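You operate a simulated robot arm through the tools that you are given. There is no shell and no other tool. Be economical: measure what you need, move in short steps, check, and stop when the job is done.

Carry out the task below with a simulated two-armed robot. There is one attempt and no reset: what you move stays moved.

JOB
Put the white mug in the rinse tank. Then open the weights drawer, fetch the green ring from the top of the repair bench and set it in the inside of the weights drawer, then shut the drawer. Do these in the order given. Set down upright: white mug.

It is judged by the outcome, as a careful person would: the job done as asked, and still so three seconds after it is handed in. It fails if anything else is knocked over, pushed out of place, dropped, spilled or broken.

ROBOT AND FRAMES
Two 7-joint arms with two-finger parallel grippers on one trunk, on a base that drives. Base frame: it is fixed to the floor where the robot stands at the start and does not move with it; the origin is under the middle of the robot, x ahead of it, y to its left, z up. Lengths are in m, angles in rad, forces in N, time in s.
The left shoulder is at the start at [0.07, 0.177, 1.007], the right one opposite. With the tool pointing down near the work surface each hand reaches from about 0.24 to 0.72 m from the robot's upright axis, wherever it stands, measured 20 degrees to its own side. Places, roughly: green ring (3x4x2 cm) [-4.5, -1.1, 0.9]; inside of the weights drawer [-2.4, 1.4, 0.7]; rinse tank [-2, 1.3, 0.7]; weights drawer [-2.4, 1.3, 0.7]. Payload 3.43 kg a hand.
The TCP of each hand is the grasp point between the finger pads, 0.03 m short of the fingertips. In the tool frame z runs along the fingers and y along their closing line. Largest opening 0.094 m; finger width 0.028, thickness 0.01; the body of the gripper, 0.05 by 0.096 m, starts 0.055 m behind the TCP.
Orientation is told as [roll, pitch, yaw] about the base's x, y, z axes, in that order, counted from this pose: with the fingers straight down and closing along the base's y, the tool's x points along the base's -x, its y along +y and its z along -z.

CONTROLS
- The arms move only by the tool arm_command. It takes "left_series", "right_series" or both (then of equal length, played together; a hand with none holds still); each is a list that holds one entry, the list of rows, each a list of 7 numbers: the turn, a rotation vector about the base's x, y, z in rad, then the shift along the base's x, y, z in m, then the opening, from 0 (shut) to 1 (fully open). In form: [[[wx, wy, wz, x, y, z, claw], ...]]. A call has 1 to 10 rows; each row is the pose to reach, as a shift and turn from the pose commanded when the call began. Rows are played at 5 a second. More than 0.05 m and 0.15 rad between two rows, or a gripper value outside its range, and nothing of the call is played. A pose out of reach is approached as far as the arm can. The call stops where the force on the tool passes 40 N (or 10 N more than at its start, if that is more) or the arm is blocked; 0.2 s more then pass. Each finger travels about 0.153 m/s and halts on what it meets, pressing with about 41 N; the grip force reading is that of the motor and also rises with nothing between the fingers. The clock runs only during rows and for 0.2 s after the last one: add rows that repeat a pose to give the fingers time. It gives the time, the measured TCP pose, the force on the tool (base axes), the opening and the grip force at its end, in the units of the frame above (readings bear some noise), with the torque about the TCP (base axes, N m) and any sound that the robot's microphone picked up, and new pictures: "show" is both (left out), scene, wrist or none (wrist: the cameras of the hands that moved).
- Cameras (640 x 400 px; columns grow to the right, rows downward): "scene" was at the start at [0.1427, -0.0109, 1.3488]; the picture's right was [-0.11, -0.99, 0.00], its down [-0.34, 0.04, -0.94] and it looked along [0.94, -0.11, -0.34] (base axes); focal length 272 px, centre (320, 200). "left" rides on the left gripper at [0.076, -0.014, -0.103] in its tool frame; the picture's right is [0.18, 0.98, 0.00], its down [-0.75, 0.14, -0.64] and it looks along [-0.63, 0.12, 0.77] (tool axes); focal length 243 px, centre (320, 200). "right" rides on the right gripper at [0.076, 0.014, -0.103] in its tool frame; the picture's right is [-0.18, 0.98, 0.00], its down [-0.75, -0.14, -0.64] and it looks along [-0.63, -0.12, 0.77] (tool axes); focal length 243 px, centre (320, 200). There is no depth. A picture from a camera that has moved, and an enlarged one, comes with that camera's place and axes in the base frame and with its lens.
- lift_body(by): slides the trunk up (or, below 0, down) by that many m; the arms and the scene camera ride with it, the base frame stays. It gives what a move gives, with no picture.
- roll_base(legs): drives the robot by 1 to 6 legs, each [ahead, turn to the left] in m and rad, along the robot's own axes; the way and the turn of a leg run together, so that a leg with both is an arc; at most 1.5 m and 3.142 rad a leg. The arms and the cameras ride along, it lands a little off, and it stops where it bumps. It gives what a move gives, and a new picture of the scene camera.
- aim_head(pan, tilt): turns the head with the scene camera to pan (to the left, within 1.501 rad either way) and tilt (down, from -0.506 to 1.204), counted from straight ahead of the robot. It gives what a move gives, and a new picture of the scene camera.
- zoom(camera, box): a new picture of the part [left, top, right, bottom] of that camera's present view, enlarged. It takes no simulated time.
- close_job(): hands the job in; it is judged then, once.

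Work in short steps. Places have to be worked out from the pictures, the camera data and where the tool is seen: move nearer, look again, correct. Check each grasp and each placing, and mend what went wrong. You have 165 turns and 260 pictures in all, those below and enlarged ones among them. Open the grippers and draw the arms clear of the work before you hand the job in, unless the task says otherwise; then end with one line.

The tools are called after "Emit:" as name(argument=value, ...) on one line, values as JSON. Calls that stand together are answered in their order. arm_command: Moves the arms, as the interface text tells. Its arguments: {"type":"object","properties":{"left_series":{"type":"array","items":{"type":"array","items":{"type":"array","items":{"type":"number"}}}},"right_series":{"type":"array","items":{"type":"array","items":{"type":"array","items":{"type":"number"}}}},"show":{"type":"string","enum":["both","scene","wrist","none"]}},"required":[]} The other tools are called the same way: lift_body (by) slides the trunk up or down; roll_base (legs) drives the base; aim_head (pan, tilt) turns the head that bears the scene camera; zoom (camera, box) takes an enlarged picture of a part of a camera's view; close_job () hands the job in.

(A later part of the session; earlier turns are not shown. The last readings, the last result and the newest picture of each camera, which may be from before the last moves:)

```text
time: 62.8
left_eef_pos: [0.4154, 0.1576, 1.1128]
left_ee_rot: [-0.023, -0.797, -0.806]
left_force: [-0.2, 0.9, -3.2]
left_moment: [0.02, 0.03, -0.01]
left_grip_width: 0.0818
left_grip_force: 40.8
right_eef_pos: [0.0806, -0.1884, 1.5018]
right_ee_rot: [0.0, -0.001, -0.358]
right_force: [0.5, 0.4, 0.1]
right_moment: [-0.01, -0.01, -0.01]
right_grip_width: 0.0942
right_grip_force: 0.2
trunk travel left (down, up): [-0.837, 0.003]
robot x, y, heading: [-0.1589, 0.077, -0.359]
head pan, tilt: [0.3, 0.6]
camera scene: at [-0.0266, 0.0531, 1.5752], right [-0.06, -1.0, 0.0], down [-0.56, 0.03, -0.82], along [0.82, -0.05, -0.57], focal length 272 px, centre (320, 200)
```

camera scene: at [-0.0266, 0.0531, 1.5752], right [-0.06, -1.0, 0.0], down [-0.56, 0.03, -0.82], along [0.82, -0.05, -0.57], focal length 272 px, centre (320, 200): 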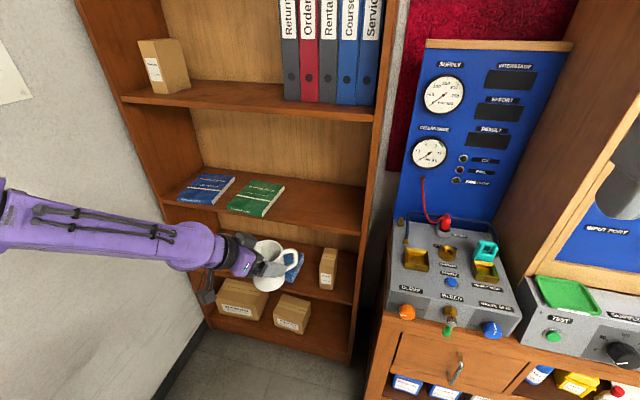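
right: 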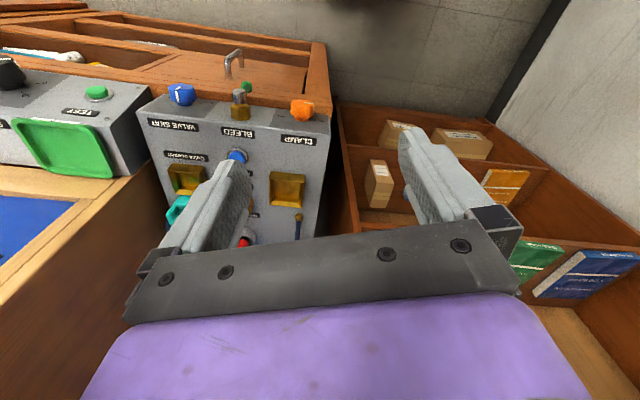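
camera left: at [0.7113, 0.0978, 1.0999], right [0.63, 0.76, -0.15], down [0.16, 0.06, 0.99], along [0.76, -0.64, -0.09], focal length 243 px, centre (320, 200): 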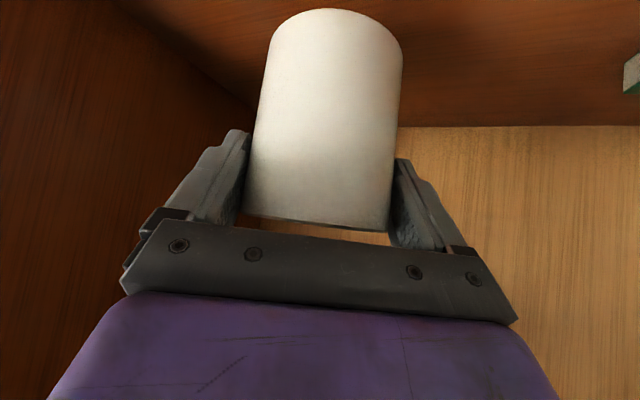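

Compact enough. I turn back to heading 0 and reverse about 0.9 m into the open room, where I can turn freely.

Emit:
roll_base(legs=[[0, 0.36], [-0.9, 0]])

Emit:
aim_head(pan=1.5, tilt=0.4)

```text
time: 68.6
left_eef_pos: [-0.5369, 0.3541, 1.1121]
left_ee_rot: [-0.023, -0.797, -0.454]
left_force: [0.2, 0.6, -2.5]
left_moment: [0.03, 0.01, 0.01]
left_grip_width: 0.0818
left_grip_force: 41.2
right_eef_pos: [-0.732, -0.0861, 1.5014]
right_ee_rot: [0.0, 0.0, -0.004]
right_force: [0.5, 0.1, 0.4]
right_moment: [-0.03, 0.02, 0.01]
right_grip_width: 0.0939
right_grip_force: 0.0
trunk travel left (down, up): [-0.837, 0.003]
robot x, y, heading: [-1.0522, 0.0758, -0.012]
head pan, tilt: [0.3, 0.6]
camera scene: at [-0.9165, 0.1026, 1.5751], right [0.29, -0.96, 0.0], down [-0.54, -0.16, -0.82], along [0.79, 0.24, -0.57], focal length 272 px, centre (320, 200)
```

scene: 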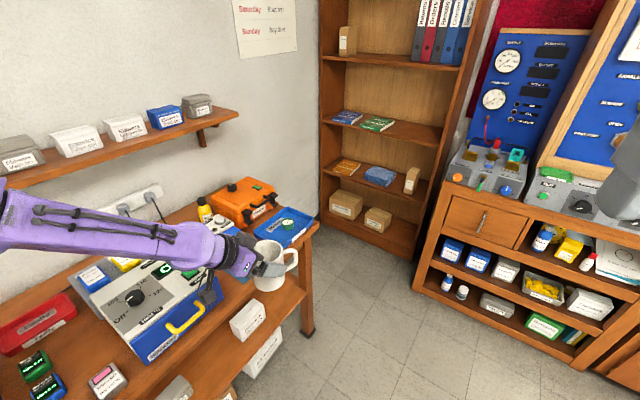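

```text
time: 70.0
left_eef_pos: [-0.5376, 0.3537, 1.1125]
left_ee_rot: [-0.021, -0.799, -0.453]
left_force: [1.1, 0.6, -2.6]
left_moment: [0.02, 0.02, 0.0]
left_grip_width: 0.0817
left_grip_force: 40.9
right_eef_pos: [-0.7342, -0.0869, 1.5021]
right_ee_rot: [0.001, 0.0, -0.005]
right_force: [1.2, 0.4, 0.3]
right_moment: [0.02, 0.01, 0.01]
right_grip_width: 0.094
right_grip_force: 0.0
trunk travel left (down, up): [-0.837, 0.003]
robot x, y, heading: [-1.0535, 0.0776, -0.009]
head pan, tilt: [1.499, 0.4]
camera scene: at [-0.995, 0.1694, 1.5934], right [1.0, -0.08, 0.0], down [-0.03, -0.39, -0.92], along [0.07, 0.92, -0.39], focal length 272 px, centre (320, 200)
```

scene: 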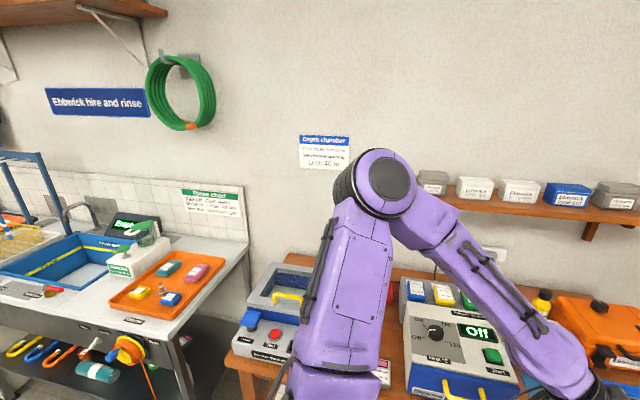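

The counter with the rinse tank is further back on the left wall. The strip behind me at y≈0.1 was clear in the earlier view, so I reverse 1 m more and look left.

Emit:
roll_base(legs=[[-0.95, 0]])

Emit:
aim_head(pan=1.5, tilt=0.5)

```text
time: 74.9
left_eef_pos: [-1.4788, 0.3599, 1.1121]
left_ee_rot: [-0.022, -0.798, -0.452]
left_force: [0.7, -0.1, -2.9]
left_moment: [0.02, 0.02, 0.01]
left_grip_width: 0.0818
left_grip_force: 40.6
right_eef_pos: [-1.6721, -0.0787, 1.5017]
right_ee_rot: [-0.001, 0.001, -0.005]
right_force: [-1.1, -0.1, -0.4]
right_moment: [0.01, 0.01, -0.05]
right_grip_width: 0.094
right_grip_force: 0.1
trunk travel left (down, up): [-0.837, 0.003]
robot x, y, heading: [-1.9924, 0.0837, -0.012]
head pan, tilt: [1.499, 0.4]
camera scene: at [-1.935, 0.1759, 1.5934], right [1.0, -0.08, 0.0], down [-0.03, -0.39, -0.92], along [0.07, 0.92, -0.39], focal length 272 px, centre (320, 200)
```

scene: 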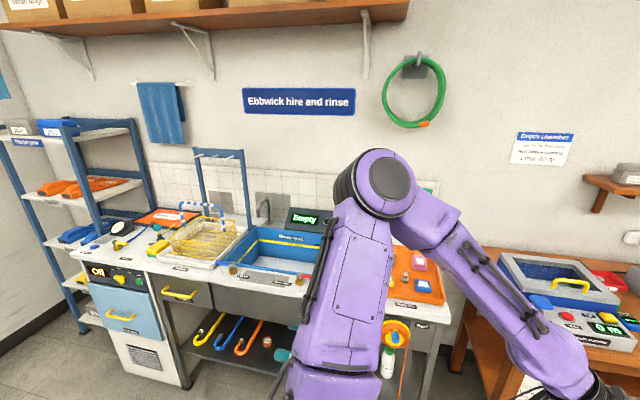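

```text
time: 75.6
left_eef_pos: [-1.4793, 0.3606, 1.1138]
left_ee_rot: [-0.023, -0.797, -0.455]
left_force: [0.2, -0.3, -2.2]
left_moment: [0.05, 0.03, 0.01]
left_grip_width: 0.0817
left_grip_force: 40.5
right_eef_pos: [-1.6727, -0.0799, 1.5008]
right_ee_rot: [0.001, 0.0, -0.005]
right_force: [0.3, 0.0, -0.3]
right_moment: [0.01, 0.04, 0.02]
right_grip_width: 0.0941
right_grip_force: 0.0
trunk travel left (down, up): [-0.837, 0.003]
robot x, y, heading: [-1.9954, 0.0814, -0.006]
head pan, tilt: [1.499, 0.499]
camera scene: at [-1.9361, 0.1742, 1.5843], right [1.0, -0.08, 0.0], down [-0.04, -0.48, -0.88], along [0.07, 0.88, -0.48], focal length 272 px, centre (320, 200)
```

scene: 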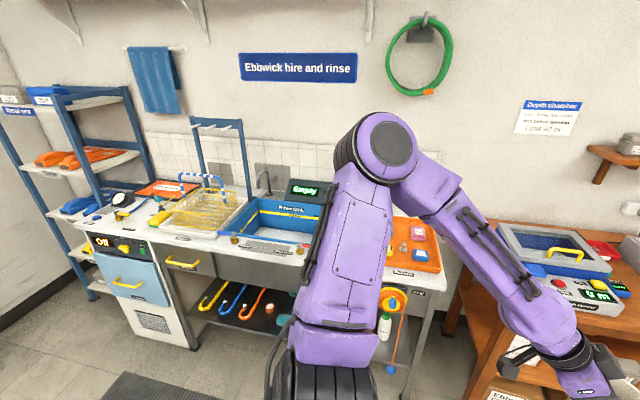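

The rinse tank (blue) and the counter are in view. I enlarge to read the labels.

Emit:
zoom(camera="scene", box=[70, 170, 230, 290])

Emit:
zoom(camera="scene", box=[180, 170, 340, 290])

```text
3.33 times, centred on (150, 230) of scene
camera zoom: at [-1.9361, 0.1742, 1.5843], right [1.0, -0.08, 0.0], down [-0.04, -0.48, -0.88], along [0.07, 0.88, -0.48], focal length 906 px, centre (887, 100)
```

zoom: 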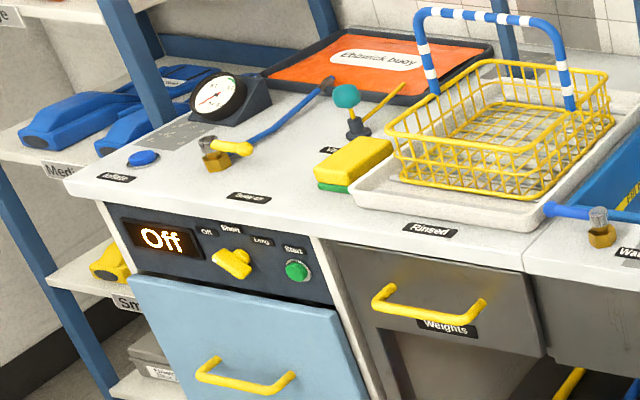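

```text
3.33 times, centred on (260, 230) of scene
camera zoom: at [-1.9361, 0.1742, 1.5843], right [1.0, -0.08, 0.0], down [-0.04, -0.48, -0.88], along [0.07, 0.88, -0.48], focal length 906 px, centre (520, 100)
```

zoom: 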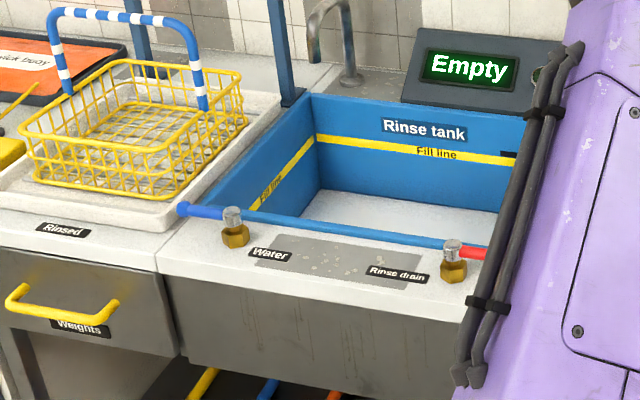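

Rinse tank and "Weights" drawer (yellow handle, under the tray) are identified. I go ahead 0.15 m, turn to face the counter, then drive 0.35 m closer.

Emit:
aim_head(pan=0.0, tilt=0.7)

Emit:
roll_base(legs=[[0.15, 0], [0, 1.577], [0.35, 0]])

```text
time: 77.2
left_eef_pos: [-1.4785, 0.3599, 1.1131]
left_ee_rot: [-0.024, -0.799, -0.455]
left_force: [0.9, -0.7, -2.9]
left_moment: [-0.01, 0.0, 0.01]
left_grip_width: 0.0819
left_grip_force: 41.4
right_eef_pos: [-1.6734, -0.0795, 1.5014]
right_ee_rot: [-0.002, -0.001, -0.004]
right_force: [-0.2, -0.9, 0.1]
right_moment: [-0.05, 0.02, -0.04]
right_grip_width: 0.0941
right_grip_force: 0.0
trunk travel left (down, up): [-0.837, 0.003]
robot x, y, heading: [-1.9951, 0.0842, -0.008]
head pan, tilt: [0.0, 0.7]
camera scene: at [-1.8583, 0.083, 1.5666], right [-0.01, -1.0, 0.0], down [-0.64, 0.0, -0.76], along [0.76, 0.0, -0.64], focal length 272 px, centre (320, 200)
```

scene: 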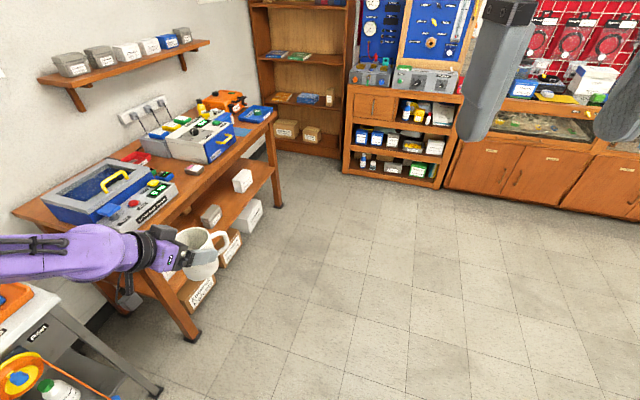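

```text
time: 84.2
left_eef_pos: [-2.1181, 0.944, 1.1137]
left_ee_rot: [-0.021, -0.799, 1.117]
left_force: [-0.9, -0.2, -2.9]
left_moment: [-0.05, 0.05, -0.01]
left_grip_width: 0.0817
left_grip_force: 40.6
right_eef_pos: [-1.6798, 0.747, 1.5016]
right_ee_rot: [0.0, -0.003, 1.565]
right_force: [0.1, -0.8, 0.1]
right_moment: [0.01, -0.03, -0.06]
right_grip_width: 0.0939
right_grip_force: 0.0
trunk travel left (down, up): [-0.837, 0.003]
robot x, y, heading: [-1.8432, 0.4324, 1.56]
head pan, tilt: [0.0, 0.7]
camera scene: at [-1.8425, 0.5624, 1.5668], right [1.0, -0.01, 0.0], down [0.0, -0.64, -0.77], along [0.01, 0.77, -0.64], focal length 272 px, centre (320, 200)
```

scene: 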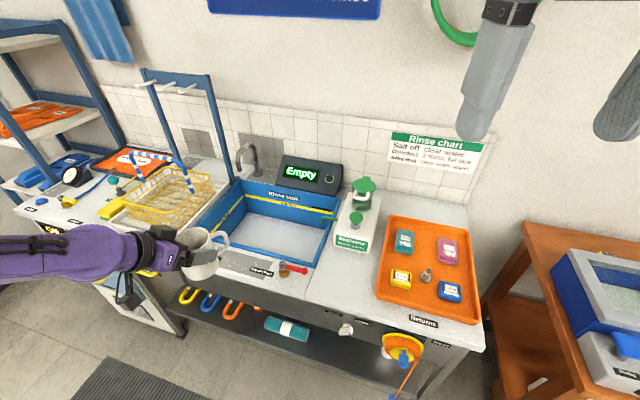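

The room is yawed, so the counter's inward normal is at heading ≈1.25. I reposition to about (-1.99, 0.63) facing it squarely, which puts the tank centre ahead of the left arm.

Emit:
roll_base(legs=[[0, 0.65], [0.24, 0], [0, -0.96]])

Emit:
aim_head(pan=0.1, tilt=0.95)

```text
time: 90.2
left_eef_pos: [-2.0961, 1.196, 1.1128]
left_ee_rot: [-0.021, -0.798, 0.812]
left_force: [0.5, -0.3, -2.9]
left_moment: [0.01, 0.07, -0.01]
left_grip_width: 0.0817
left_grip_force: 41.2
right_eef_pos: [-1.7356, 0.8769, 1.5011]
right_ee_rot: [0.0, -0.001, 1.258]
right_force: [-1.0, -0.4, -0.6]
right_moment: [-0.01, -0.01, 0.02]
right_grip_width: 0.0939
right_grip_force: 0.0
trunk travel left (down, up): [-0.837, 0.003]
robot x, y, heading: [-1.9849, 0.6247, 1.259]
head pan, tilt: [0.0, 0.7]
camera scene: at [-1.9469, 0.7505, 1.5666], right [0.95, -0.31, 0.0], down [-0.2, -0.61, -0.76], along [0.24, 0.73, -0.64], focal length 272 px, centre (320, 200)
```

scene: 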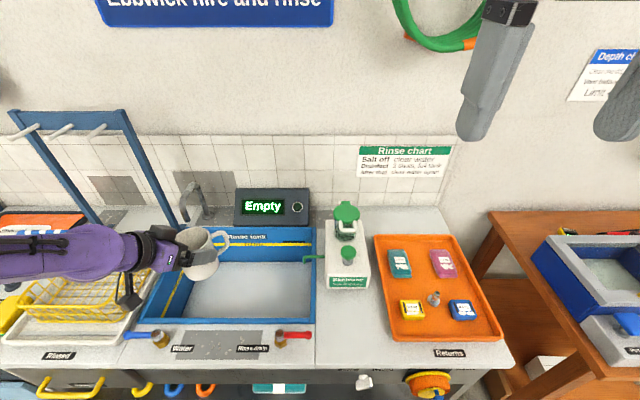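

```text
time: 91.0
left_eef_pos: [-2.0964, 1.1955, 1.1116]
left_ee_rot: [-0.022, -0.796, 0.813]
left_force: [-0.2, -0.7, -2.5]
left_moment: [-0.06, 0.02, 0.0]
left_grip_width: 0.0818
left_grip_force: 41.1
right_eef_pos: [-1.7354, 0.8769, 1.5014]
right_ee_rot: [0.0, -0.002, 1.26]
right_force: [-0.3, 0.0, 0.4]
right_moment: [0.0, 0.02, 0.0]
right_grip_width: 0.094
right_grip_force: 0.0
trunk travel left (down, up): [-0.837, 0.003]
robot x, y, heading: [-1.9877, 0.6233, 1.26]
head pan, tilt: [0.099, 0.949]
camera scene: at [-1.9569, 0.7407, 1.5468], right [0.98, -0.21, 0.0], down [-0.17, -0.79, -0.58], along [0.12, 0.57, -0.81], focal length 272 px, centre (320, 200)
```

scene: 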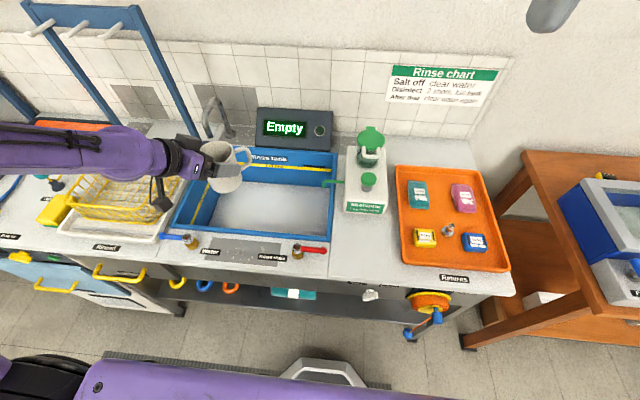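

I face the tank squarely: in the robot frame its opening spans forward 0.47–0.77, left 0.02–0.45, rim z≈0.90, floor z≈0.69. I carry the mug over to (forward 0.68, left 0.17), clear of the faucet.

Emit:
arm_command(left_series=[[[0, 0, 0, 0.031, 0.0255, 0, 0.3], [0, 0, 0, 0.062, 0.051, 0, 0.3], [0, 0, 0, 0.093, 0.0765, 0, 0.3], [0, 0, 0, 0.124, 0.102, 0, 0.3], [0, 0, 0, 0.1555, 0.1275, 0, 0.3], [0, 0, 0, 0.1555, 0.1275, 0, 0.3]]])

```text
time: 92.4
left_eef_pos: [-1.939, 1.3222, 1.115]
left_ee_rot: [-0.024, -0.796, 0.811]
left_force: [-0.1, -0.3, -3.3]
left_moment: [-0.03, 0.02, 0.02]
left_grip_width: 0.0816
left_grip_force: 40.8
right_eef_pos: [-1.7377, 0.8768, 1.5021]
right_ee_rot: [0.001, -0.003, 1.261]
right_force: [0.0, 0.2, 0.0]
right_moment: [0.02, 0.02, 0.01]
right_grip_width: 0.0938
right_grip_force: 0.0
trunk travel left (down, up): [-0.837, 0.003]
robot x, y, heading: [-1.9898, 0.6208, 1.255]
head pan, tilt: [0.099, 0.949]
camera scene: at [-1.958, 0.7401, 1.5469], right [0.98, -0.21, 0.0], down [-0.17, -0.79, -0.58], along [0.12, 0.57, -0.81], focal length 272 px, centre (320, 200)
camera left: at [-2.0185, 1.2222, 1.1325], right [-0.79, 0.6, -0.15], down [-0.07, 0.16, 0.99], along [0.61, 0.79, -0.09], focal length 243 px, centre (320, 200)
```

scene: 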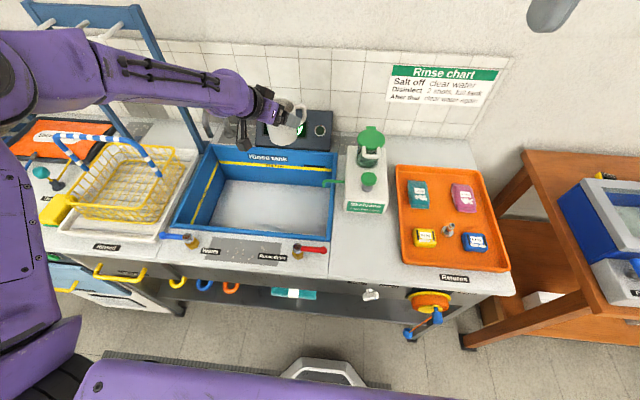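
left: 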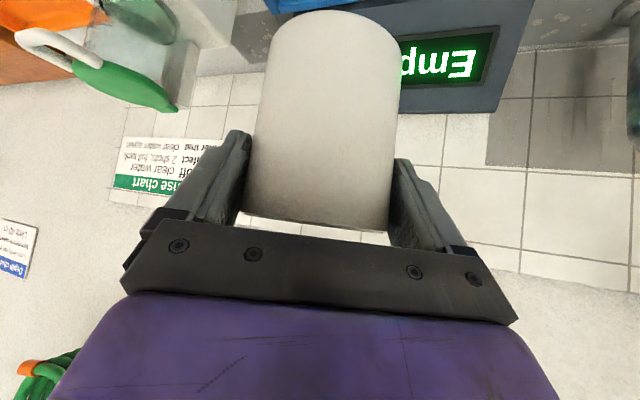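

The mug's vertical projection falls mid-tank. I lower the trunk 0.2 m and look.

Emit:
lift_body(by=-0.2)

Emit:
aim_head(pan=0.1, tilt=0.9)

```text
time: 94.6
left_eef_pos: [-1.9381, 1.322, 0.9154]
left_ee_rot: [-0.022, -0.797, 0.81]
left_force: [-0.2, 0.2, -3.2]
left_moment: [-0.04, 0.03, -0.06]
left_grip_width: 0.0816
left_grip_force: 40.8
right_eef_pos: [-1.7347, 0.8768, 1.301]
right_ee_rot: [0.0, -0.001, 1.258]
right_force: [-1.2, -0.1, -0.1]
right_moment: [0.02, 0.05, 0.02]
right_grip_width: 0.0939
right_grip_force: 0.1
trunk travel left (down, up): [-0.637, 0.203]
robot x, y, heading: [-1.9885, 0.623, 1.254]
head pan, tilt: [0.099, 0.949]
```

```text
time: 95.2
left_eef_pos: [-1.9391, 1.3223, 0.915]
left_ee_rot: [-0.023, -0.798, 0.811]
left_force: [-0.1, 0.1, -2.7]
left_moment: [-0.02, 0.06, 0.03]
left_grip_width: 0.082
left_grip_force: 41.5
right_eef_pos: [-1.7346, 0.8772, 1.302]
right_ee_rot: [-0.001, 0.0, 1.259]
right_force: [-0.4, 0.4, -0.2]
right_moment: [0.03, 0.0, -0.01]
right_grip_width: 0.0939
right_grip_force: 0.0
trunk travel left (down, up): [-0.637, 0.203]
robot x, y, heading: [-1.9916, 0.6234, 1.257]
head pan, tilt: [0.099, 0.901]
camera scene: at [-1.9563, 0.7434, 1.3504], right [0.98, -0.21, 0.0], down [-0.17, -0.77, -0.62], along [0.13, 0.61, -0.78], focal length 272 px, centre (320, 200)
```

scene: 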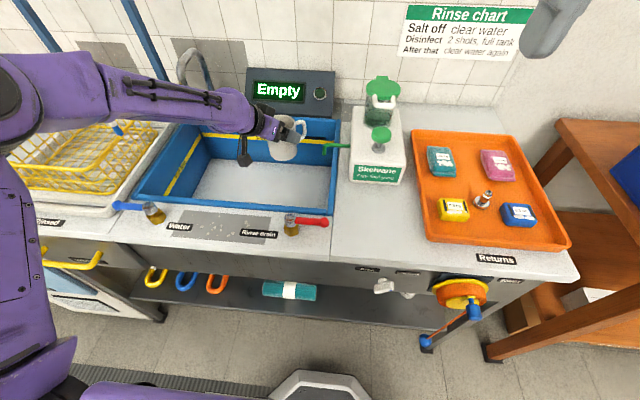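

Before lowering further I check the elbow's clearance over the valve levers and the basket.

Emit:
aim_head(pan=0.6, tilt=0.6)

```text
time: 96.1
left_eef_pos: [-1.9393, 1.3231, 0.9153]
left_ee_rot: [-0.023, -0.798, 0.812]
left_force: [-0.2, 0.7, -2.9]
left_moment: [0.0, 0.06, -0.03]
left_grip_width: 0.0816
left_grip_force: 41.0
right_eef_pos: [-1.735, 0.8764, 1.3018]
right_ee_rot: [0.002, 0.002, 1.257]
right_force: [0.0, -0.5, 0.2]
right_moment: [-0.01, -0.02, -0.02]
right_grip_width: 0.0939
right_grip_force: 0.0
trunk travel left (down, up): [-0.637, 0.203]
robot x, y, heading: [-1.9869, 0.6208, 1.261]
head pan, tilt: [0.6, 0.6]
camera scene: at [-1.9972, 0.7545, 1.3751], right [0.96, 0.28, 0.0], down [0.16, -0.54, -0.82], along [-0.23, 0.79, -0.57], focal length 272 px, centre (320, 200)
```

scene: 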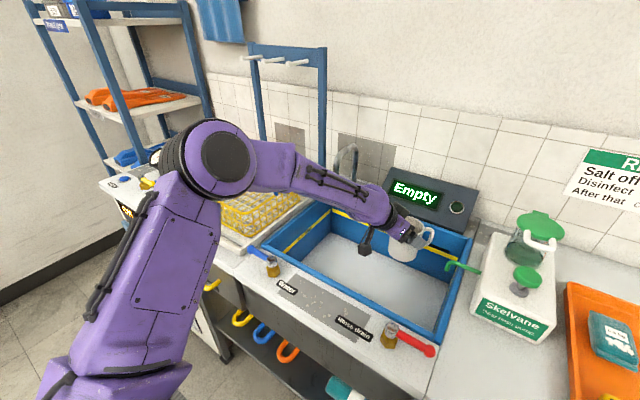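

The elbow (z≈1.21) stays well above the counter for another 0.15 m. I lower 0.1 m more.

Emit:
lift_body(by=-0.1)

Emit:
aim_head(pan=0.4, tilt=0.7)

Emit:
zoom(camera="scene", box=[240, 130, 440, 255])

```text
time: 97.5
left_eef_pos: [-1.9384, 1.3223, 0.8147]
left_ee_rot: [-0.023, -0.797, 0.809]
left_force: [0.8, 0.2, -2.8]
left_moment: [-0.03, 0.04, 0.03]
left_grip_width: 0.0818
left_grip_force: 40.3
right_eef_pos: [-1.7358, 0.8782, 1.2012]
right_ee_rot: [0.0, -0.003, 1.258]
right_force: [0.3, -0.4, 0.1]
right_moment: [0.01, 0.02, 0.01]
right_grip_width: 0.0943
right_grip_force: 0.1
trunk travel left (down, up): [-0.537, 0.303]
robot x, y, heading: [-1.9857, 0.6227, 1.257]
head pan, tilt: [0.6, 0.6]
```

```text
time: 98.2
left_eef_pos: [-1.9395, 1.3239, 0.8141]
left_ee_rot: [-0.022, -0.798, 0.813]
left_force: [0.1, 0.8, -3.6]
left_moment: [-0.02, 0.01, 0.03]
left_grip_width: 0.0813
left_grip_force: 41.0
right_eef_pos: [-1.7347, 0.8764, 1.2018]
right_ee_rot: [-0.001, 0.0, 1.259]
right_force: [0.3, 1.0, -0.2]
right_moment: [-0.01, 0.0, 0.03]
right_grip_width: 0.094
right_grip_force: 0.1
trunk travel left (down, up): [-0.537, 0.303]
robot x, y, heading: [-1.9864, 0.6218, 1.254]
head pan, tilt: [0.4, 0.7]
camera scene: at [-1.9797, 0.7543, 1.2666], right [1.0, 0.09, 0.0], down [0.06, -0.64, -0.76], along [-0.07, 0.76, -0.64], focal length 272 px, centre (320, 200)
```

scene: 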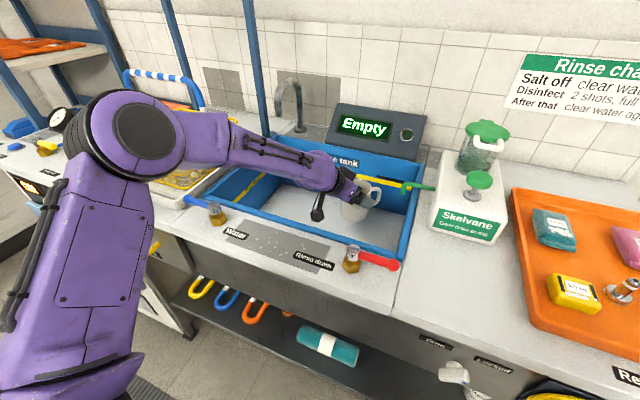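

```text
3.20 times, centred on (340, 192) of scene
camera zoom: at [-1.9797, 0.7543, 1.2666], right [1.0, 0.09, 0.0], down [0.06, -0.64, -0.76], along [-0.07, 0.76, -0.64], focal length 870 px, centre (256, 224)
```

zoom: 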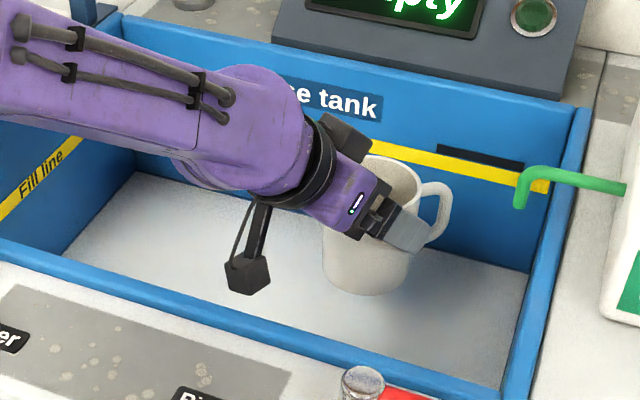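

The mug hangs a few cm above the tank floor. I lower by 2.5 cm and watch the force.

Emit:
lift_body(by=-0.025)

Emit:
zoom(camera="scene", box=[240, 100, 440, 225])

```text
time: 98.9
left_eef_pos: [-1.9396, 1.323, 0.789]
left_ee_rot: [-0.023, -0.798, 0.809]
left_force: [0.6, 0.4, -2.2]
left_moment: [-0.02, 0.07, 0.0]
left_grip_width: 0.0817
left_grip_force: 40.8
right_eef_pos: [-1.7357, 0.8776, 1.1773]
right_ee_rot: [0.0, -0.001, 1.259]
right_force: [0.9, 0.4, 0.1]
right_moment: [0.01, -0.01, 0.0]
right_grip_width: 0.0945
right_grip_force: 0.1
trunk travel left (down, up): [-0.512, 0.328]
robot x, y, heading: [-1.9926, 0.6208, 1.26]
head pan, tilt: [0.4, 0.7]
```

```text
3.20 times, centred on (340, 162) of scene
camera zoom: at [-1.9798, 0.7538, 1.2416], right [1.0, 0.09, 0.0], down [0.06, -0.64, -0.76], along [-0.07, 0.76, -0.64], focal length 870 px, centre (256, 320)
```

zoom: 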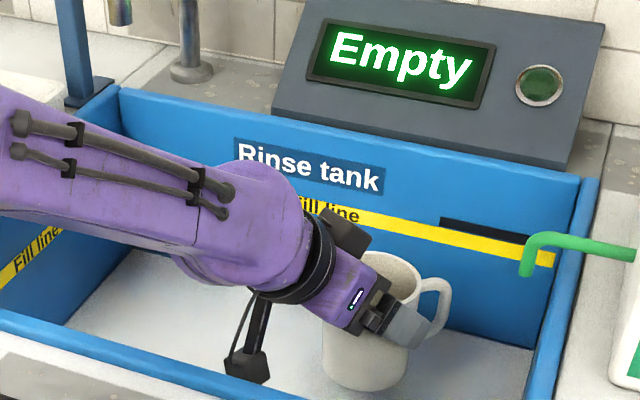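

Still no contact; I continue down in small steps.

Emit:
lift_body(by=-0.015)

Emit:
zoom(camera="scene", box=[280, 130, 400, 205])

```text
time: 99.5
left_eef_pos: [-1.9393, 1.322, 0.7748]
left_ee_rot: [-0.024, -0.798, 0.812]
left_force: [-0.1, -0.5, -2.9]
left_moment: [-0.01, 0.03, 0.01]
left_grip_width: 0.0821
left_grip_force: 40.6
right_eef_pos: [-1.7334, 0.8766, 1.1621]
right_ee_rot: [0.0, -0.002, 1.259]
right_force: [-0.1, -0.3, -0.8]
right_moment: [0.01, 0.01, -0.01]
right_grip_width: 0.094
right_grip_force: 0.1
trunk travel left (down, up): [-0.497, 0.343]
robot x, y, heading: [-1.9883, 0.6234, 1.255]
head pan, tilt: [0.4, 0.7]
```

```text
5.33 times, centred on (340, 168) of scene
camera zoom: at [-1.9798, 0.754, 1.2265], right [1.0, 0.09, 0.0], down [0.06, -0.64, -0.76], along [-0.07, 0.76, -0.64], focal length 1449 px, centre (213, 373)
```

zoom: 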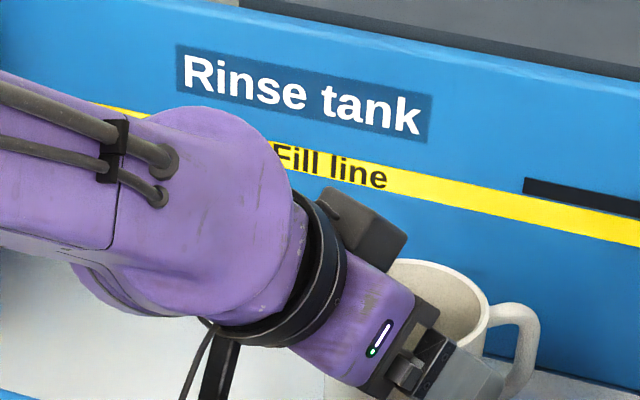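

Mug bottom is at about 0.70. I keep lowering 1 cm at a time.

Emit:
lift_body(by=-0.012)

Emit:
lift_body(by=-0.008)

Emit:
zoom(camera="scene", box=[240, 100, 440, 225])

```text
time: 100.1
left_eef_pos: [-1.9385, 1.3232, 0.7625]
left_ee_rot: [-0.024, -0.798, 0.813]
left_force: [-0.5, -0.5, -2.7]
left_moment: [0.0, 0.02, 0.01]
left_grip_width: 0.0816
left_grip_force: 40.7
right_eef_pos: [-1.7348, 0.8764, 1.1489]
right_ee_rot: [0.001, -0.003, 1.258]
right_force: [-0.2, 0.8, 0.5]
right_moment: [0.04, 0.01, -0.01]
right_grip_width: 0.0938
right_grip_force: 0.1
trunk travel left (down, up): [-0.485, 0.355]
robot x, y, heading: [-1.9876, 0.6244, 1.254]
head pan, tilt: [0.4, 0.7]
```

```text
time: 100.7
left_eef_pos: [-1.9385, 1.3232, 0.7582]
left_ee_rot: [-0.021, -0.801, 0.808]
left_force: [0.0, 3.1, 6.0]
left_moment: [0.51, 0.05, -0.04]
left_grip_width: 0.0818
left_grip_force: 41.5
right_eef_pos: [-1.7353, 0.875, 1.1407]
right_ee_rot: [0.002, -0.002, 1.259]
right_force: [-0.5, 0.8, 0.4]
right_moment: [0.02, 0.03, 0.06]
right_grip_width: 0.0939
right_grip_force: 0.0
trunk travel left (down, up): [-0.477, 0.363]
robot x, y, heading: [-1.9875, 0.6201, 1.259]
head pan, tilt: [0.4, 0.7]
```

```text
3.20 times, centred on (340, 162) of scene
camera zoom: at [-1.9797, 0.753, 1.2068], right [1.0, 0.09, 0.0], down [0.06, -0.64, -0.77], along [-0.07, 0.76, -0.64], focal length 870 px, centre (256, 320)
```

zoom: 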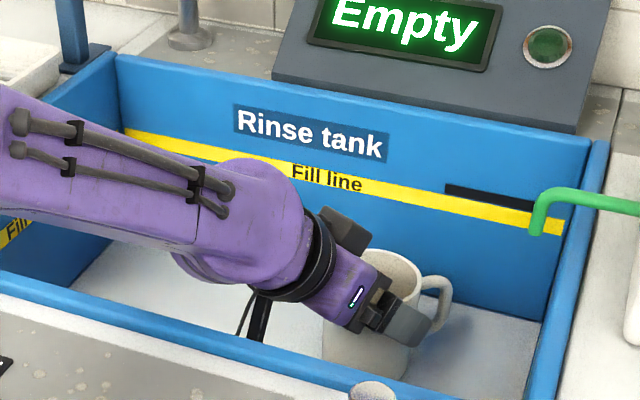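

A 9 N upward force shows the mug has touched the floor (its base at z≈0.683). I release.

Emit:
arm_command(left_series=[[[0, 0, 0, 0, 0, 0, 0.9], [0, 0, 0, 0, 0, 0, 1.0], [0, 0, 0, 0, 0, 0, 1.0]]])

```text
time: 101.5
left_eef_pos: [-1.9388, 1.3218, 0.7559]
left_ee_rot: [-0.024, -0.798, 0.81]
left_force: [-0.9, -0.4, 0.1]
left_moment: [-0.02, 0.02, 0.0]
left_grip_width: 0.0939
left_grip_force: 0.1
right_eef_pos: [-1.7357, 0.8766, 1.1417]
right_ee_rot: [-0.001, -0.002, 1.26]
right_force: [-0.3, -0.2, -1.0]
right_moment: [0.02, 0.02, 0.04]
right_grip_width: 0.094
right_grip_force: 0.1
trunk travel left (down, up): [-0.477, 0.363]
robot x, y, heading: [-1.9867, 0.622, 1.259]
head pan, tilt: [0.4, 0.7]
camera scene: at [-1.9797, 0.7538, 1.2066], right [1.0, 0.09, 0.0], down [0.06, -0.64, -0.76], along [-0.07, 0.76, -0.64], focal length 272 px, centre (320, 200)
camera left: at [-2.0182, 1.2222, 0.7726], right [-0.79, 0.6, -0.15], down [-0.06, 0.16, 0.99], along [0.61, 0.79, -0.09], focal length 243 px, centre (320, 200)
```

scene: 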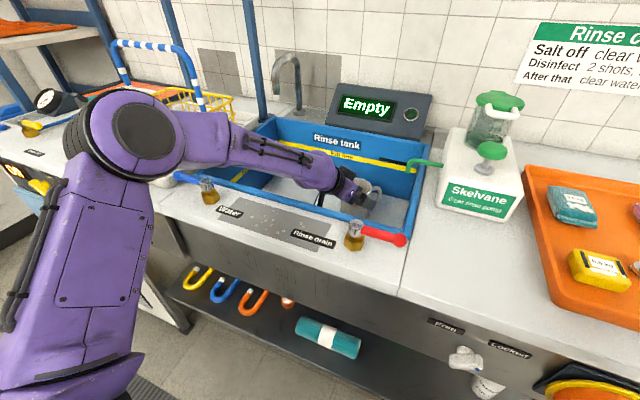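
left: 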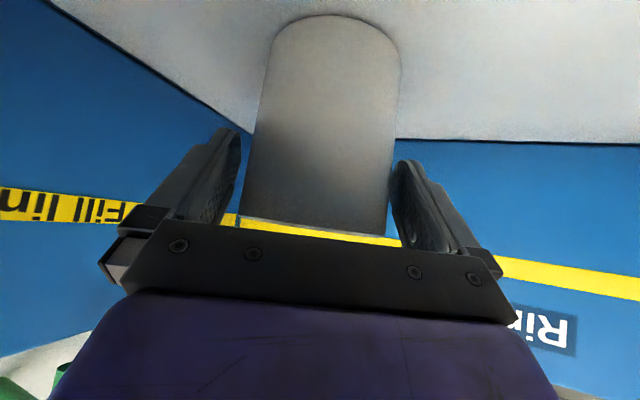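

Released, and the mug stands upright between the fingers. I raise the trunk straight up to draw the hand off.

Emit:
lift_body(by=0.06)

Emit:
lift_body(by=0.2)

Emit:
aim_head(pan=0.2, tilt=0.9)

```text
time: 102.5
left_eef_pos: [-1.9387, 1.3217, 0.8155]
left_ee_rot: [-0.022, -0.796, 0.81]
left_force: [0.2, 0.8, -0.4]
left_moment: [-0.01, -0.01, 0.01]
left_grip_width: 0.0939
left_grip_force: 0.1
right_eef_pos: [-1.7343, 0.8757, 1.2016]
right_ee_rot: [0.001, -0.002, 1.258]
right_force: [0.4, 0.2, 0.3]
right_moment: [0.01, 0.03, -0.01]
right_grip_width: 0.0939
right_grip_force: 0.0
trunk travel left (down, up): [-0.537, 0.303]
robot x, y, heading: [-1.989, 0.624, 1.26]
head pan, tilt: [0.4, 0.7]
```

```text
time: 104.7
left_eef_pos: [-1.9395, 1.3219, 1.015]
left_ee_rot: [-0.022, -0.798, 0.81]
left_force: [-0.2, 0.3, 0.6]
left_moment: [-0.01, 0.03, -0.03]
left_grip_width: 0.094
left_grip_force: 0.1
right_eef_pos: [-1.7353, 0.8766, 1.4019]
right_ee_rot: [0.003, -0.003, 1.258]
right_force: [0.4, 0.3, -1.3]
right_moment: [-0.01, 0.03, 0.0]
right_grip_width: 0.0944
right_grip_force: 0.1
trunk travel left (down, up): [-0.737, 0.103]
robot x, y, heading: [-1.9871, 0.6193, 1.255]
head pan, tilt: [0.4, 0.7]
```

```text
time: 105.4
left_eef_pos: [-1.9383, 1.3226, 1.0159]
left_ee_rot: [-0.021, -0.797, 0.808]
left_force: [-0.3, -0.4, 1.6]
left_moment: [0.03, 0.0, 0.01]
left_grip_width: 0.0939
left_grip_force: 0.2
right_eef_pos: [-1.7351, 0.8779, 1.4011]
right_ee_rot: [0.0, -0.002, 1.259]
right_force: [-0.2, 1.2, -0.3]
right_moment: [0.0, -0.03, 0.0]
right_grip_width: 0.0938
right_grip_force: 0.1
trunk travel left (down, up): [-0.737, 0.103]
robot x, y, heading: [-1.9901, 0.6172, 1.256]
head pan, tilt: [0.201, 0.901]
camera scene: at [-1.9639, 0.7443, 1.4505], right [0.99, -0.11, 0.0], down [-0.09, -0.78, -0.62], along [0.07, 0.62, -0.78], focal length 272 px, centre (320, 200)
```

scene: 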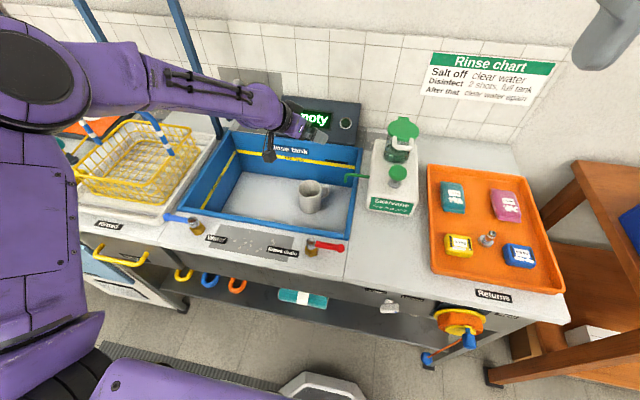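

The mug stands upright in the rinse tank. Next the drawer: first I draw the left arm back to where it was carried before.

Emit:
arm_command(left_series=[[[0, 0, 0, 0, 0, 0.04, 1], [0, 0, 0, -0.031, -0.0255, 0.06, 1], [0, 0, 0, -0.062, -0.051, 0.08, 1], [0, 0, 0, -0.093, -0.0765, 0.08, 1], [0, 0, 0, -0.124, -0.102, 0.08, 1], [0, 0, 0, -0.155, -0.1275, 0.08, 0.5], [0, 0, 0, -0.155, -0.1275, 0.08, 0.2], [0, 0, 0, -0.155, -0.1275, 0.08, 0.2]]], show="none")

Emit:
roll_base(legs=[[-0.4, 0]])

```text
time: 107.2
left_eef_pos: [-2.0638, 1.2208, 1.0965]
left_ee_rot: [-0.023, -0.797, 0.811]
left_force: [0.4, 0.6, 0.3]
left_moment: [0.01, 0.02, 0.03]
left_grip_width: 0.0189
left_grip_force: 0.0
left hand out of reach, approached as far as the arm can: row 6, 7, 8
right_eef_pos: [-1.7365, 0.8757, 1.4022]
right_ee_rot: [-0.001, -0.002, 1.258]
right_force: [-0.2, -0.3, -1.1]
right_moment: [0.02, -0.02, 0.02]
right_grip_width: 0.0941
right_grip_force: 0.0
trunk travel left (down, up): [-0.737, 0.103]
robot x, y, heading: [-1.9879, 0.6212, 1.254]
head pan, tilt: [0.201, 0.901]
```

```text
time: 109.7
left_eef_pos: [-2.1834, 0.8491, 1.0955]
left_ee_rot: [-0.022, -0.796, 0.812]
left_force: [-0.1, -0.2, 0.1]
left_moment: [0.0, -0.02, 0.01]
left_grip_width: 0.0185
left_grip_force: 0.0
right_eef_pos: [-1.8562, 0.5056, 1.4017]
right_ee_rot: [-0.001, 0.0, 1.257]
right_force: [0.2, 0.1, -0.5]
right_moment: [-0.02, 0.0, 0.03]
right_grip_width: 0.094
right_grip_force: 0.0
trunk travel left (down, up): [-0.737, 0.103]
robot x, y, heading: [-2.1108, 0.2501, 1.26]
head pan, tilt: [0.201, 0.901]
camera scene: at [-2.0844, 0.3729, 1.4503], right [0.99, -0.11, 0.0], down [-0.09, -0.78, -0.62], along [0.07, 0.62, -0.78], focal length 272 px, centre (320, 200)
```

scene: 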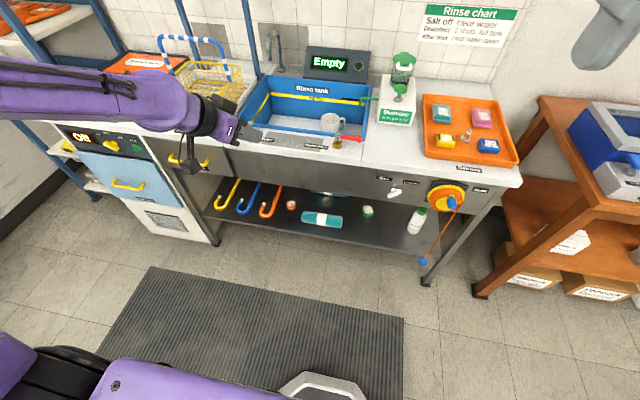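

Plan for the drawer: left hand, tool horizontal and fingers closing vertically on the yellow bar, pulled by the base; the right hand stays ready for the ring. I shift the base 0.42 m to the left first.

Emit:
roll_base(legs=[[0, 1.571], [0.42, 0], [0, -1.571]])

Emit:
arm_command(left_series=[[[0, 0, 0.14, 0, 0, 0, 0.5], [0, 0, 0.28, 0, 0, 0, 0.8], [0, 0, 0.42, 0, 0, 0, 1], [0, 0, 0.45, 0, 0, 0, 1], [0, 0, 0.45, 0, 0, 0, 1]]], show="none")

```text
time: 119.9
left_eef_pos: [-2.5984, 0.9567, 1.0958]
left_ee_rot: [-0.024, -0.8, 0.844]
left_force: [0.2, 0.5, -0.5]
left_moment: [0.0, -0.01, 0.02]
left_grip_width: 0.0188
left_grip_force: 0.0
right_eef_pos: [-2.2591, 0.6239, 1.4012]
right_ee_rot: [-0.002, 0.0, 1.291]
right_force: [-0.4, 0.6, -0.4]
right_moment: [-0.01, -0.04, -0.01]
right_grip_width: 0.0941
right_grip_force: 0.1
trunk travel left (down, up): [-0.737, 0.103]
robot x, y, heading: [-2.5, 0.3619, 1.292]
head pan, tilt: [0.201, 0.901]
camera scene: at [-2.4835, 0.4834, 1.4504], right [1.0, -0.08, 0.0], down [-0.06, -0.78, -0.62], along [0.05, 0.62, -0.78], focal length 272 px, centre (320, 200)
```

scene: 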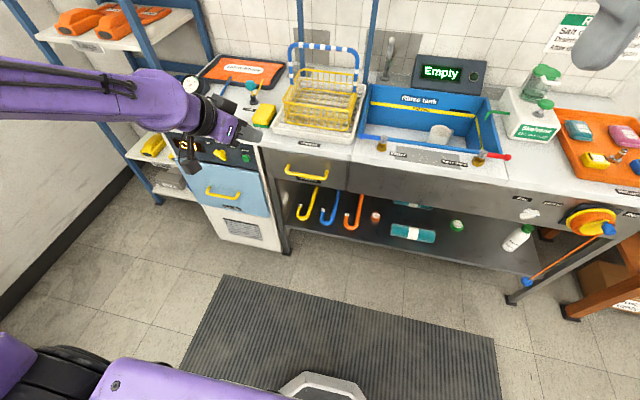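

```text
time: 121.1
left_eef_pos: [-2.5999, 0.9574, 1.0959]
left_ee_rot: [-0.024, -0.798, 1.295]
left_force: [-0.7, 0.2, 0.4]
left_moment: [0.02, -0.01, 0.01]
left_grip_width: 0.094
left_grip_force: 0.2
left hand out of reach, approached as far as the arm can: row 2
right_eef_pos: [-2.2603, 0.6238, 1.4015]
right_ee_rot: [0.001, 0.001, 1.291]
right_force: [0.2, -0.7, -0.4]
right_moment: [0.0, 0.01, 0.01]
right_grip_width: 0.0941
right_grip_force: 0.1
trunk travel left (down, up): [-0.737, 0.103]
robot x, y, heading: [-2.5025, 0.3579, 1.292]
head pan, tilt: [0.201, 0.901]
```

Handle is at about (-2.476, 1.16, 0.757). Now I pitch the left tool to horizontal.

Emit:
arm_command(left_series=[[[0.123, -0.035, 0, 0, 0, 0, 1], [0.247, -0.07, 0, 0, 0, 0, 1], [0.37, -0.105, 0, 0, 0, 0, 1], [0.494, -0.139, 0, 0, 0, 0, 1], [0.617, -0.174, 0, 0, 0, 0, 1], [0.741, -0.209, 0, 0, 0, 0, 1], [0.741, -0.209, 0, 0, 0, 0, 1]]], show="none")

```text
time: 122.7
left_eef_pos: [-2.5985, 0.9579, 1.0967]
left_ee_rot: [-0.018, -1.439, 1.29]
left_force: [0.1, 0.0, 1.0]
left_moment: [0.01, 0.01, -0.01]
left_grip_width: 0.0937
left_grip_force: 0.1
left hand out of reach, approached as far as the arm can: row 6, 7
right_eef_pos: [-2.2594, 0.6232, 1.4013]
right_ee_rot: [0.0, -0.001, 1.292]
right_force: [-0.6, 0.5, 0.2]
right_moment: [0.01, 0.03, -0.02]
right_grip_width: 0.0938
right_grip_force: 0.1
trunk travel left (down, up): [-0.737, 0.103]
robot x, y, heading: [-2.5013, 0.3611, 1.292]
head pan, tilt: [0.201, 0.901]
```

Nearly horizontal (1.44). Now I roll the tool about its forward axis so that the fingers close vertically.

Emit:
arm_command(left_series=[[[0.045, 0.137, 0, 0, 0, 0, 1], [0.09, 0.274, 0, 0, 0, 0, 1], [0.135, 0.411, 0, 0, 0, 0, 1], [0.18, 0.548, 0, 0, 0, 0, 1], [0.225, 0.685, 0, 0, 0, 0, 1], [0.27, 0.822, 0, 0, 0, 0, 1], [0.315, 0.959, 0, 0, 0, 0, 1], [0.36, 1.096, 0, 0, 0, 0, 1], [0.405, 1.233, 0, 0, 0, 0, 1], [0.45, 1.37, 0, 0, 0, 0, 1]]], show="both")

```text
time: 124.9
left_eef_pos: [-2.5984, 0.9568, 1.0968]
left_ee_rot: [1.572, -0.128, -0.181]
left_force: [0.6, 0.2, 0.6]
left_moment: [-0.04, 0.02, 0.01]
left_grip_width: 0.0939
left_grip_force: 0.0
right_eef_pos: [-2.258, 0.623, 1.402]
right_ee_rot: [0.002, 0.0, 1.292]
right_force: [-0.1, -0.3, -0.3]
right_moment: [-0.04, 0.01, 0.03]
right_grip_width: 0.094
right_grip_force: 0.1
trunk travel left (down, up): [-0.737, 0.103]
robot x, y, heading: [-2.5063, 0.3594, 1.286]
head pan, tilt: [0.201, 0.901]
camera scene: at [-2.4829, 0.4834, 1.4504], right [1.0, -0.08, 0.0], down [-0.06, -0.78, -0.62], along [0.05, 0.62, -0.78], focal length 272 px, centre (320, 200)
camera left: at [-2.6903, 0.8695, 1.0722], right [-0.3, 0.06, 0.95], down [0.6, -0.76, 0.24], along [0.74, 0.64, 0.2], focal length 243 px, centre (320, 200)
```

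scene: 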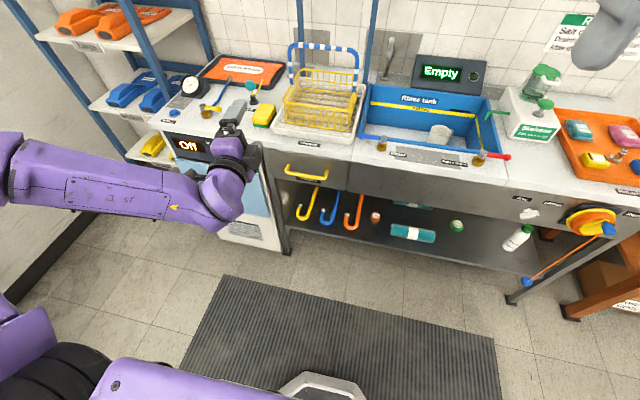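
left: 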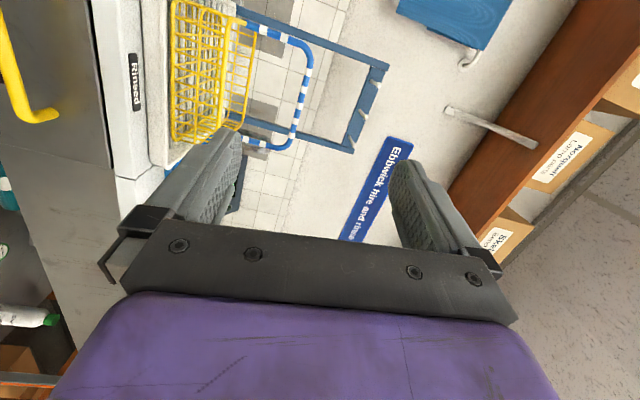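

The fingers now close vertically. I lower the trunk 0.22 m, then bring the hand down to handle height with a small yaw/roll correction.

Emit:
lift_body(by=-0.22)

Emit:
arm_command(left_series=[[[0.006, 0.03, -0.03, 0.01, -0.005, -0.03, 1], [0.012, 0.06, -0.06, 0.02, -0.01, -0.06, 1], [0.018, 0.09, -0.09, 0.035, -0.015, -0.09, 1], [0.023, 0.125, -0.12, 0.048, -0.016, -0.12, 1], [0.023, 0.125, -0.12, 0.048, -0.016, -0.12, 1]]], show="both")

```text
time: 127.3
left_eef_pos: [-2.5986, 0.9562, 0.8755]
left_ee_rot: [1.573, -0.132, -0.185]
left_force: [-0.8, 0.4, 0.4]
left_moment: [0.01, -0.01, -0.01]
left_grip_width: 0.0938
left_grip_force: 0.1
right_eef_pos: [-2.259, 0.6238, 1.1825]
right_ee_rot: [0.0, -0.003, 1.292]
right_force: [0.2, -0.4, 0.4]
right_moment: [0.01, 0.01, -0.02]
right_grip_width: 0.094
right_grip_force: 0.1
trunk travel left (down, up): [-0.517, 0.323]
robot x, y, heading: [-2.5008, 0.3579, 1.287]
head pan, tilt: [0.201, 0.901]
```

```text
time: 128.5
left_eef_pos: [-2.5511, 0.9414, 0.7553]
left_ee_rot: [1.566, -0.005, -0.303]
left_force: [0.5, -0.8, -0.3]
left_moment: [0.0, 0.01, -0.01]
left_grip_width: 0.094
left_grip_force: 0.1
right_eef_pos: [-2.2592, 0.6231, 1.1818]
right_ee_rot: [0.0, -0.002, 1.291]
right_force: [-0.3, 0.1, -0.4]
right_moment: [0.02, -0.01, 0.02]
right_grip_width: 0.0938
right_grip_force: 0.2
trunk travel left (down, up): [-0.517, 0.323]
robot x, y, heading: [-2.5057, 0.3618, 1.291]
head pan, tilt: [0.201, 0.901]
camera scene: at [-2.4838, 0.4829, 1.2305], right [1.0, -0.08, 0.0], down [-0.06, -0.78, -0.62], along [0.05, 0.62, -0.78], focal length 272 px, centre (320, 200)
camera left: at [-2.6547, 0.8651, 0.7416], right [-0.18, 0.06, 0.98], down [0.53, -0.84, 0.15], along [0.83, 0.54, 0.12], focal length 243 px, centre (320, 200)
```

scene: 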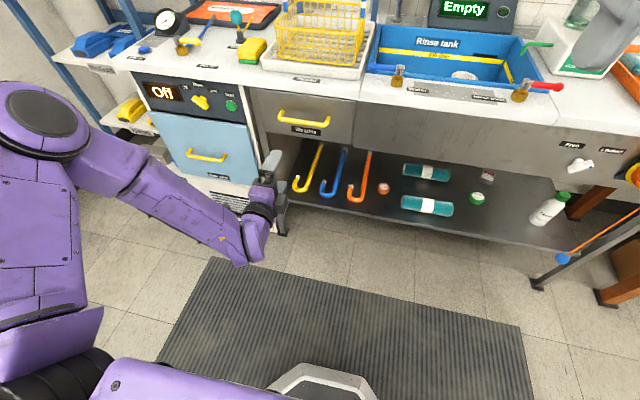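
left: 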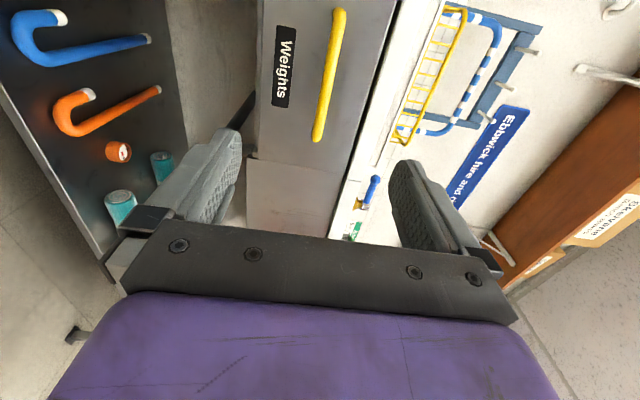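

The bar is at (-2.482, 1.164, 0.76), about 0.233 m straight ahead of the TCP. I drive 0.17 m closer and check.

Emit:
roll_base(legs=[[0.17, 0]])

Emit:
zoom(camera="left", box=[160, 0, 480, 200])

```text
time: 129.9
left_eef_pos: [-2.5049, 1.1065, 0.7558]
left_ee_rot: [1.562, -0.005, -0.302]
left_force: [0.4, -0.4, 0.1]
left_moment: [0.02, 0.01, 0.01]
left_grip_width: 0.094
left_grip_force: 0.0
right_eef_pos: [-2.2123, 0.7901, 1.1805]
right_ee_rot: [-0.001, 0.0, 1.293]
right_force: [0.6, 1.0, -0.5]
right_moment: [-0.01, 0.03, 0.01]
right_grip_width: 0.0941
right_grip_force: 0.0
trunk travel left (down, up): [-0.517, 0.323]
robot x, y, heading: [-2.4522, 0.5293, 1.291]
head pan, tilt: [0.201, 0.901]
camera scene: at [-2.4357, 0.6502, 1.2303], right [1.0, -0.08, 0.0], down [-0.06, -0.78, -0.62], along [0.05, 0.62, -0.78], focal length 272 px, centre (320, 200)
```

scene: 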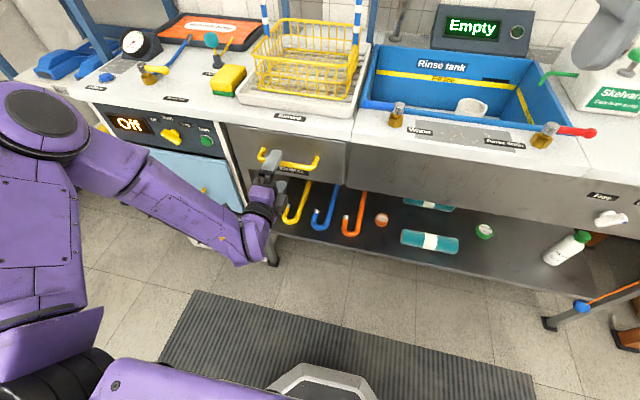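

```text
2.00 times, centred on (320, 100) of left
camera zoom: at [-2.608, 1.0314, 0.7413], right [-0.18, 0.06, 0.98], down [0.53, -0.84, 0.15], along [0.83, 0.55, 0.12], focal length 485 px, centre (320, 400)
```

zoom: 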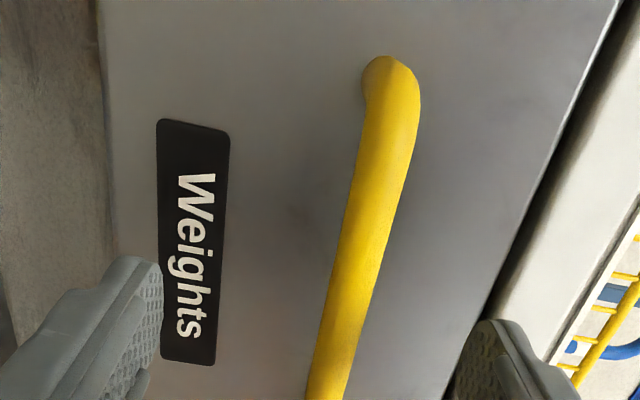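

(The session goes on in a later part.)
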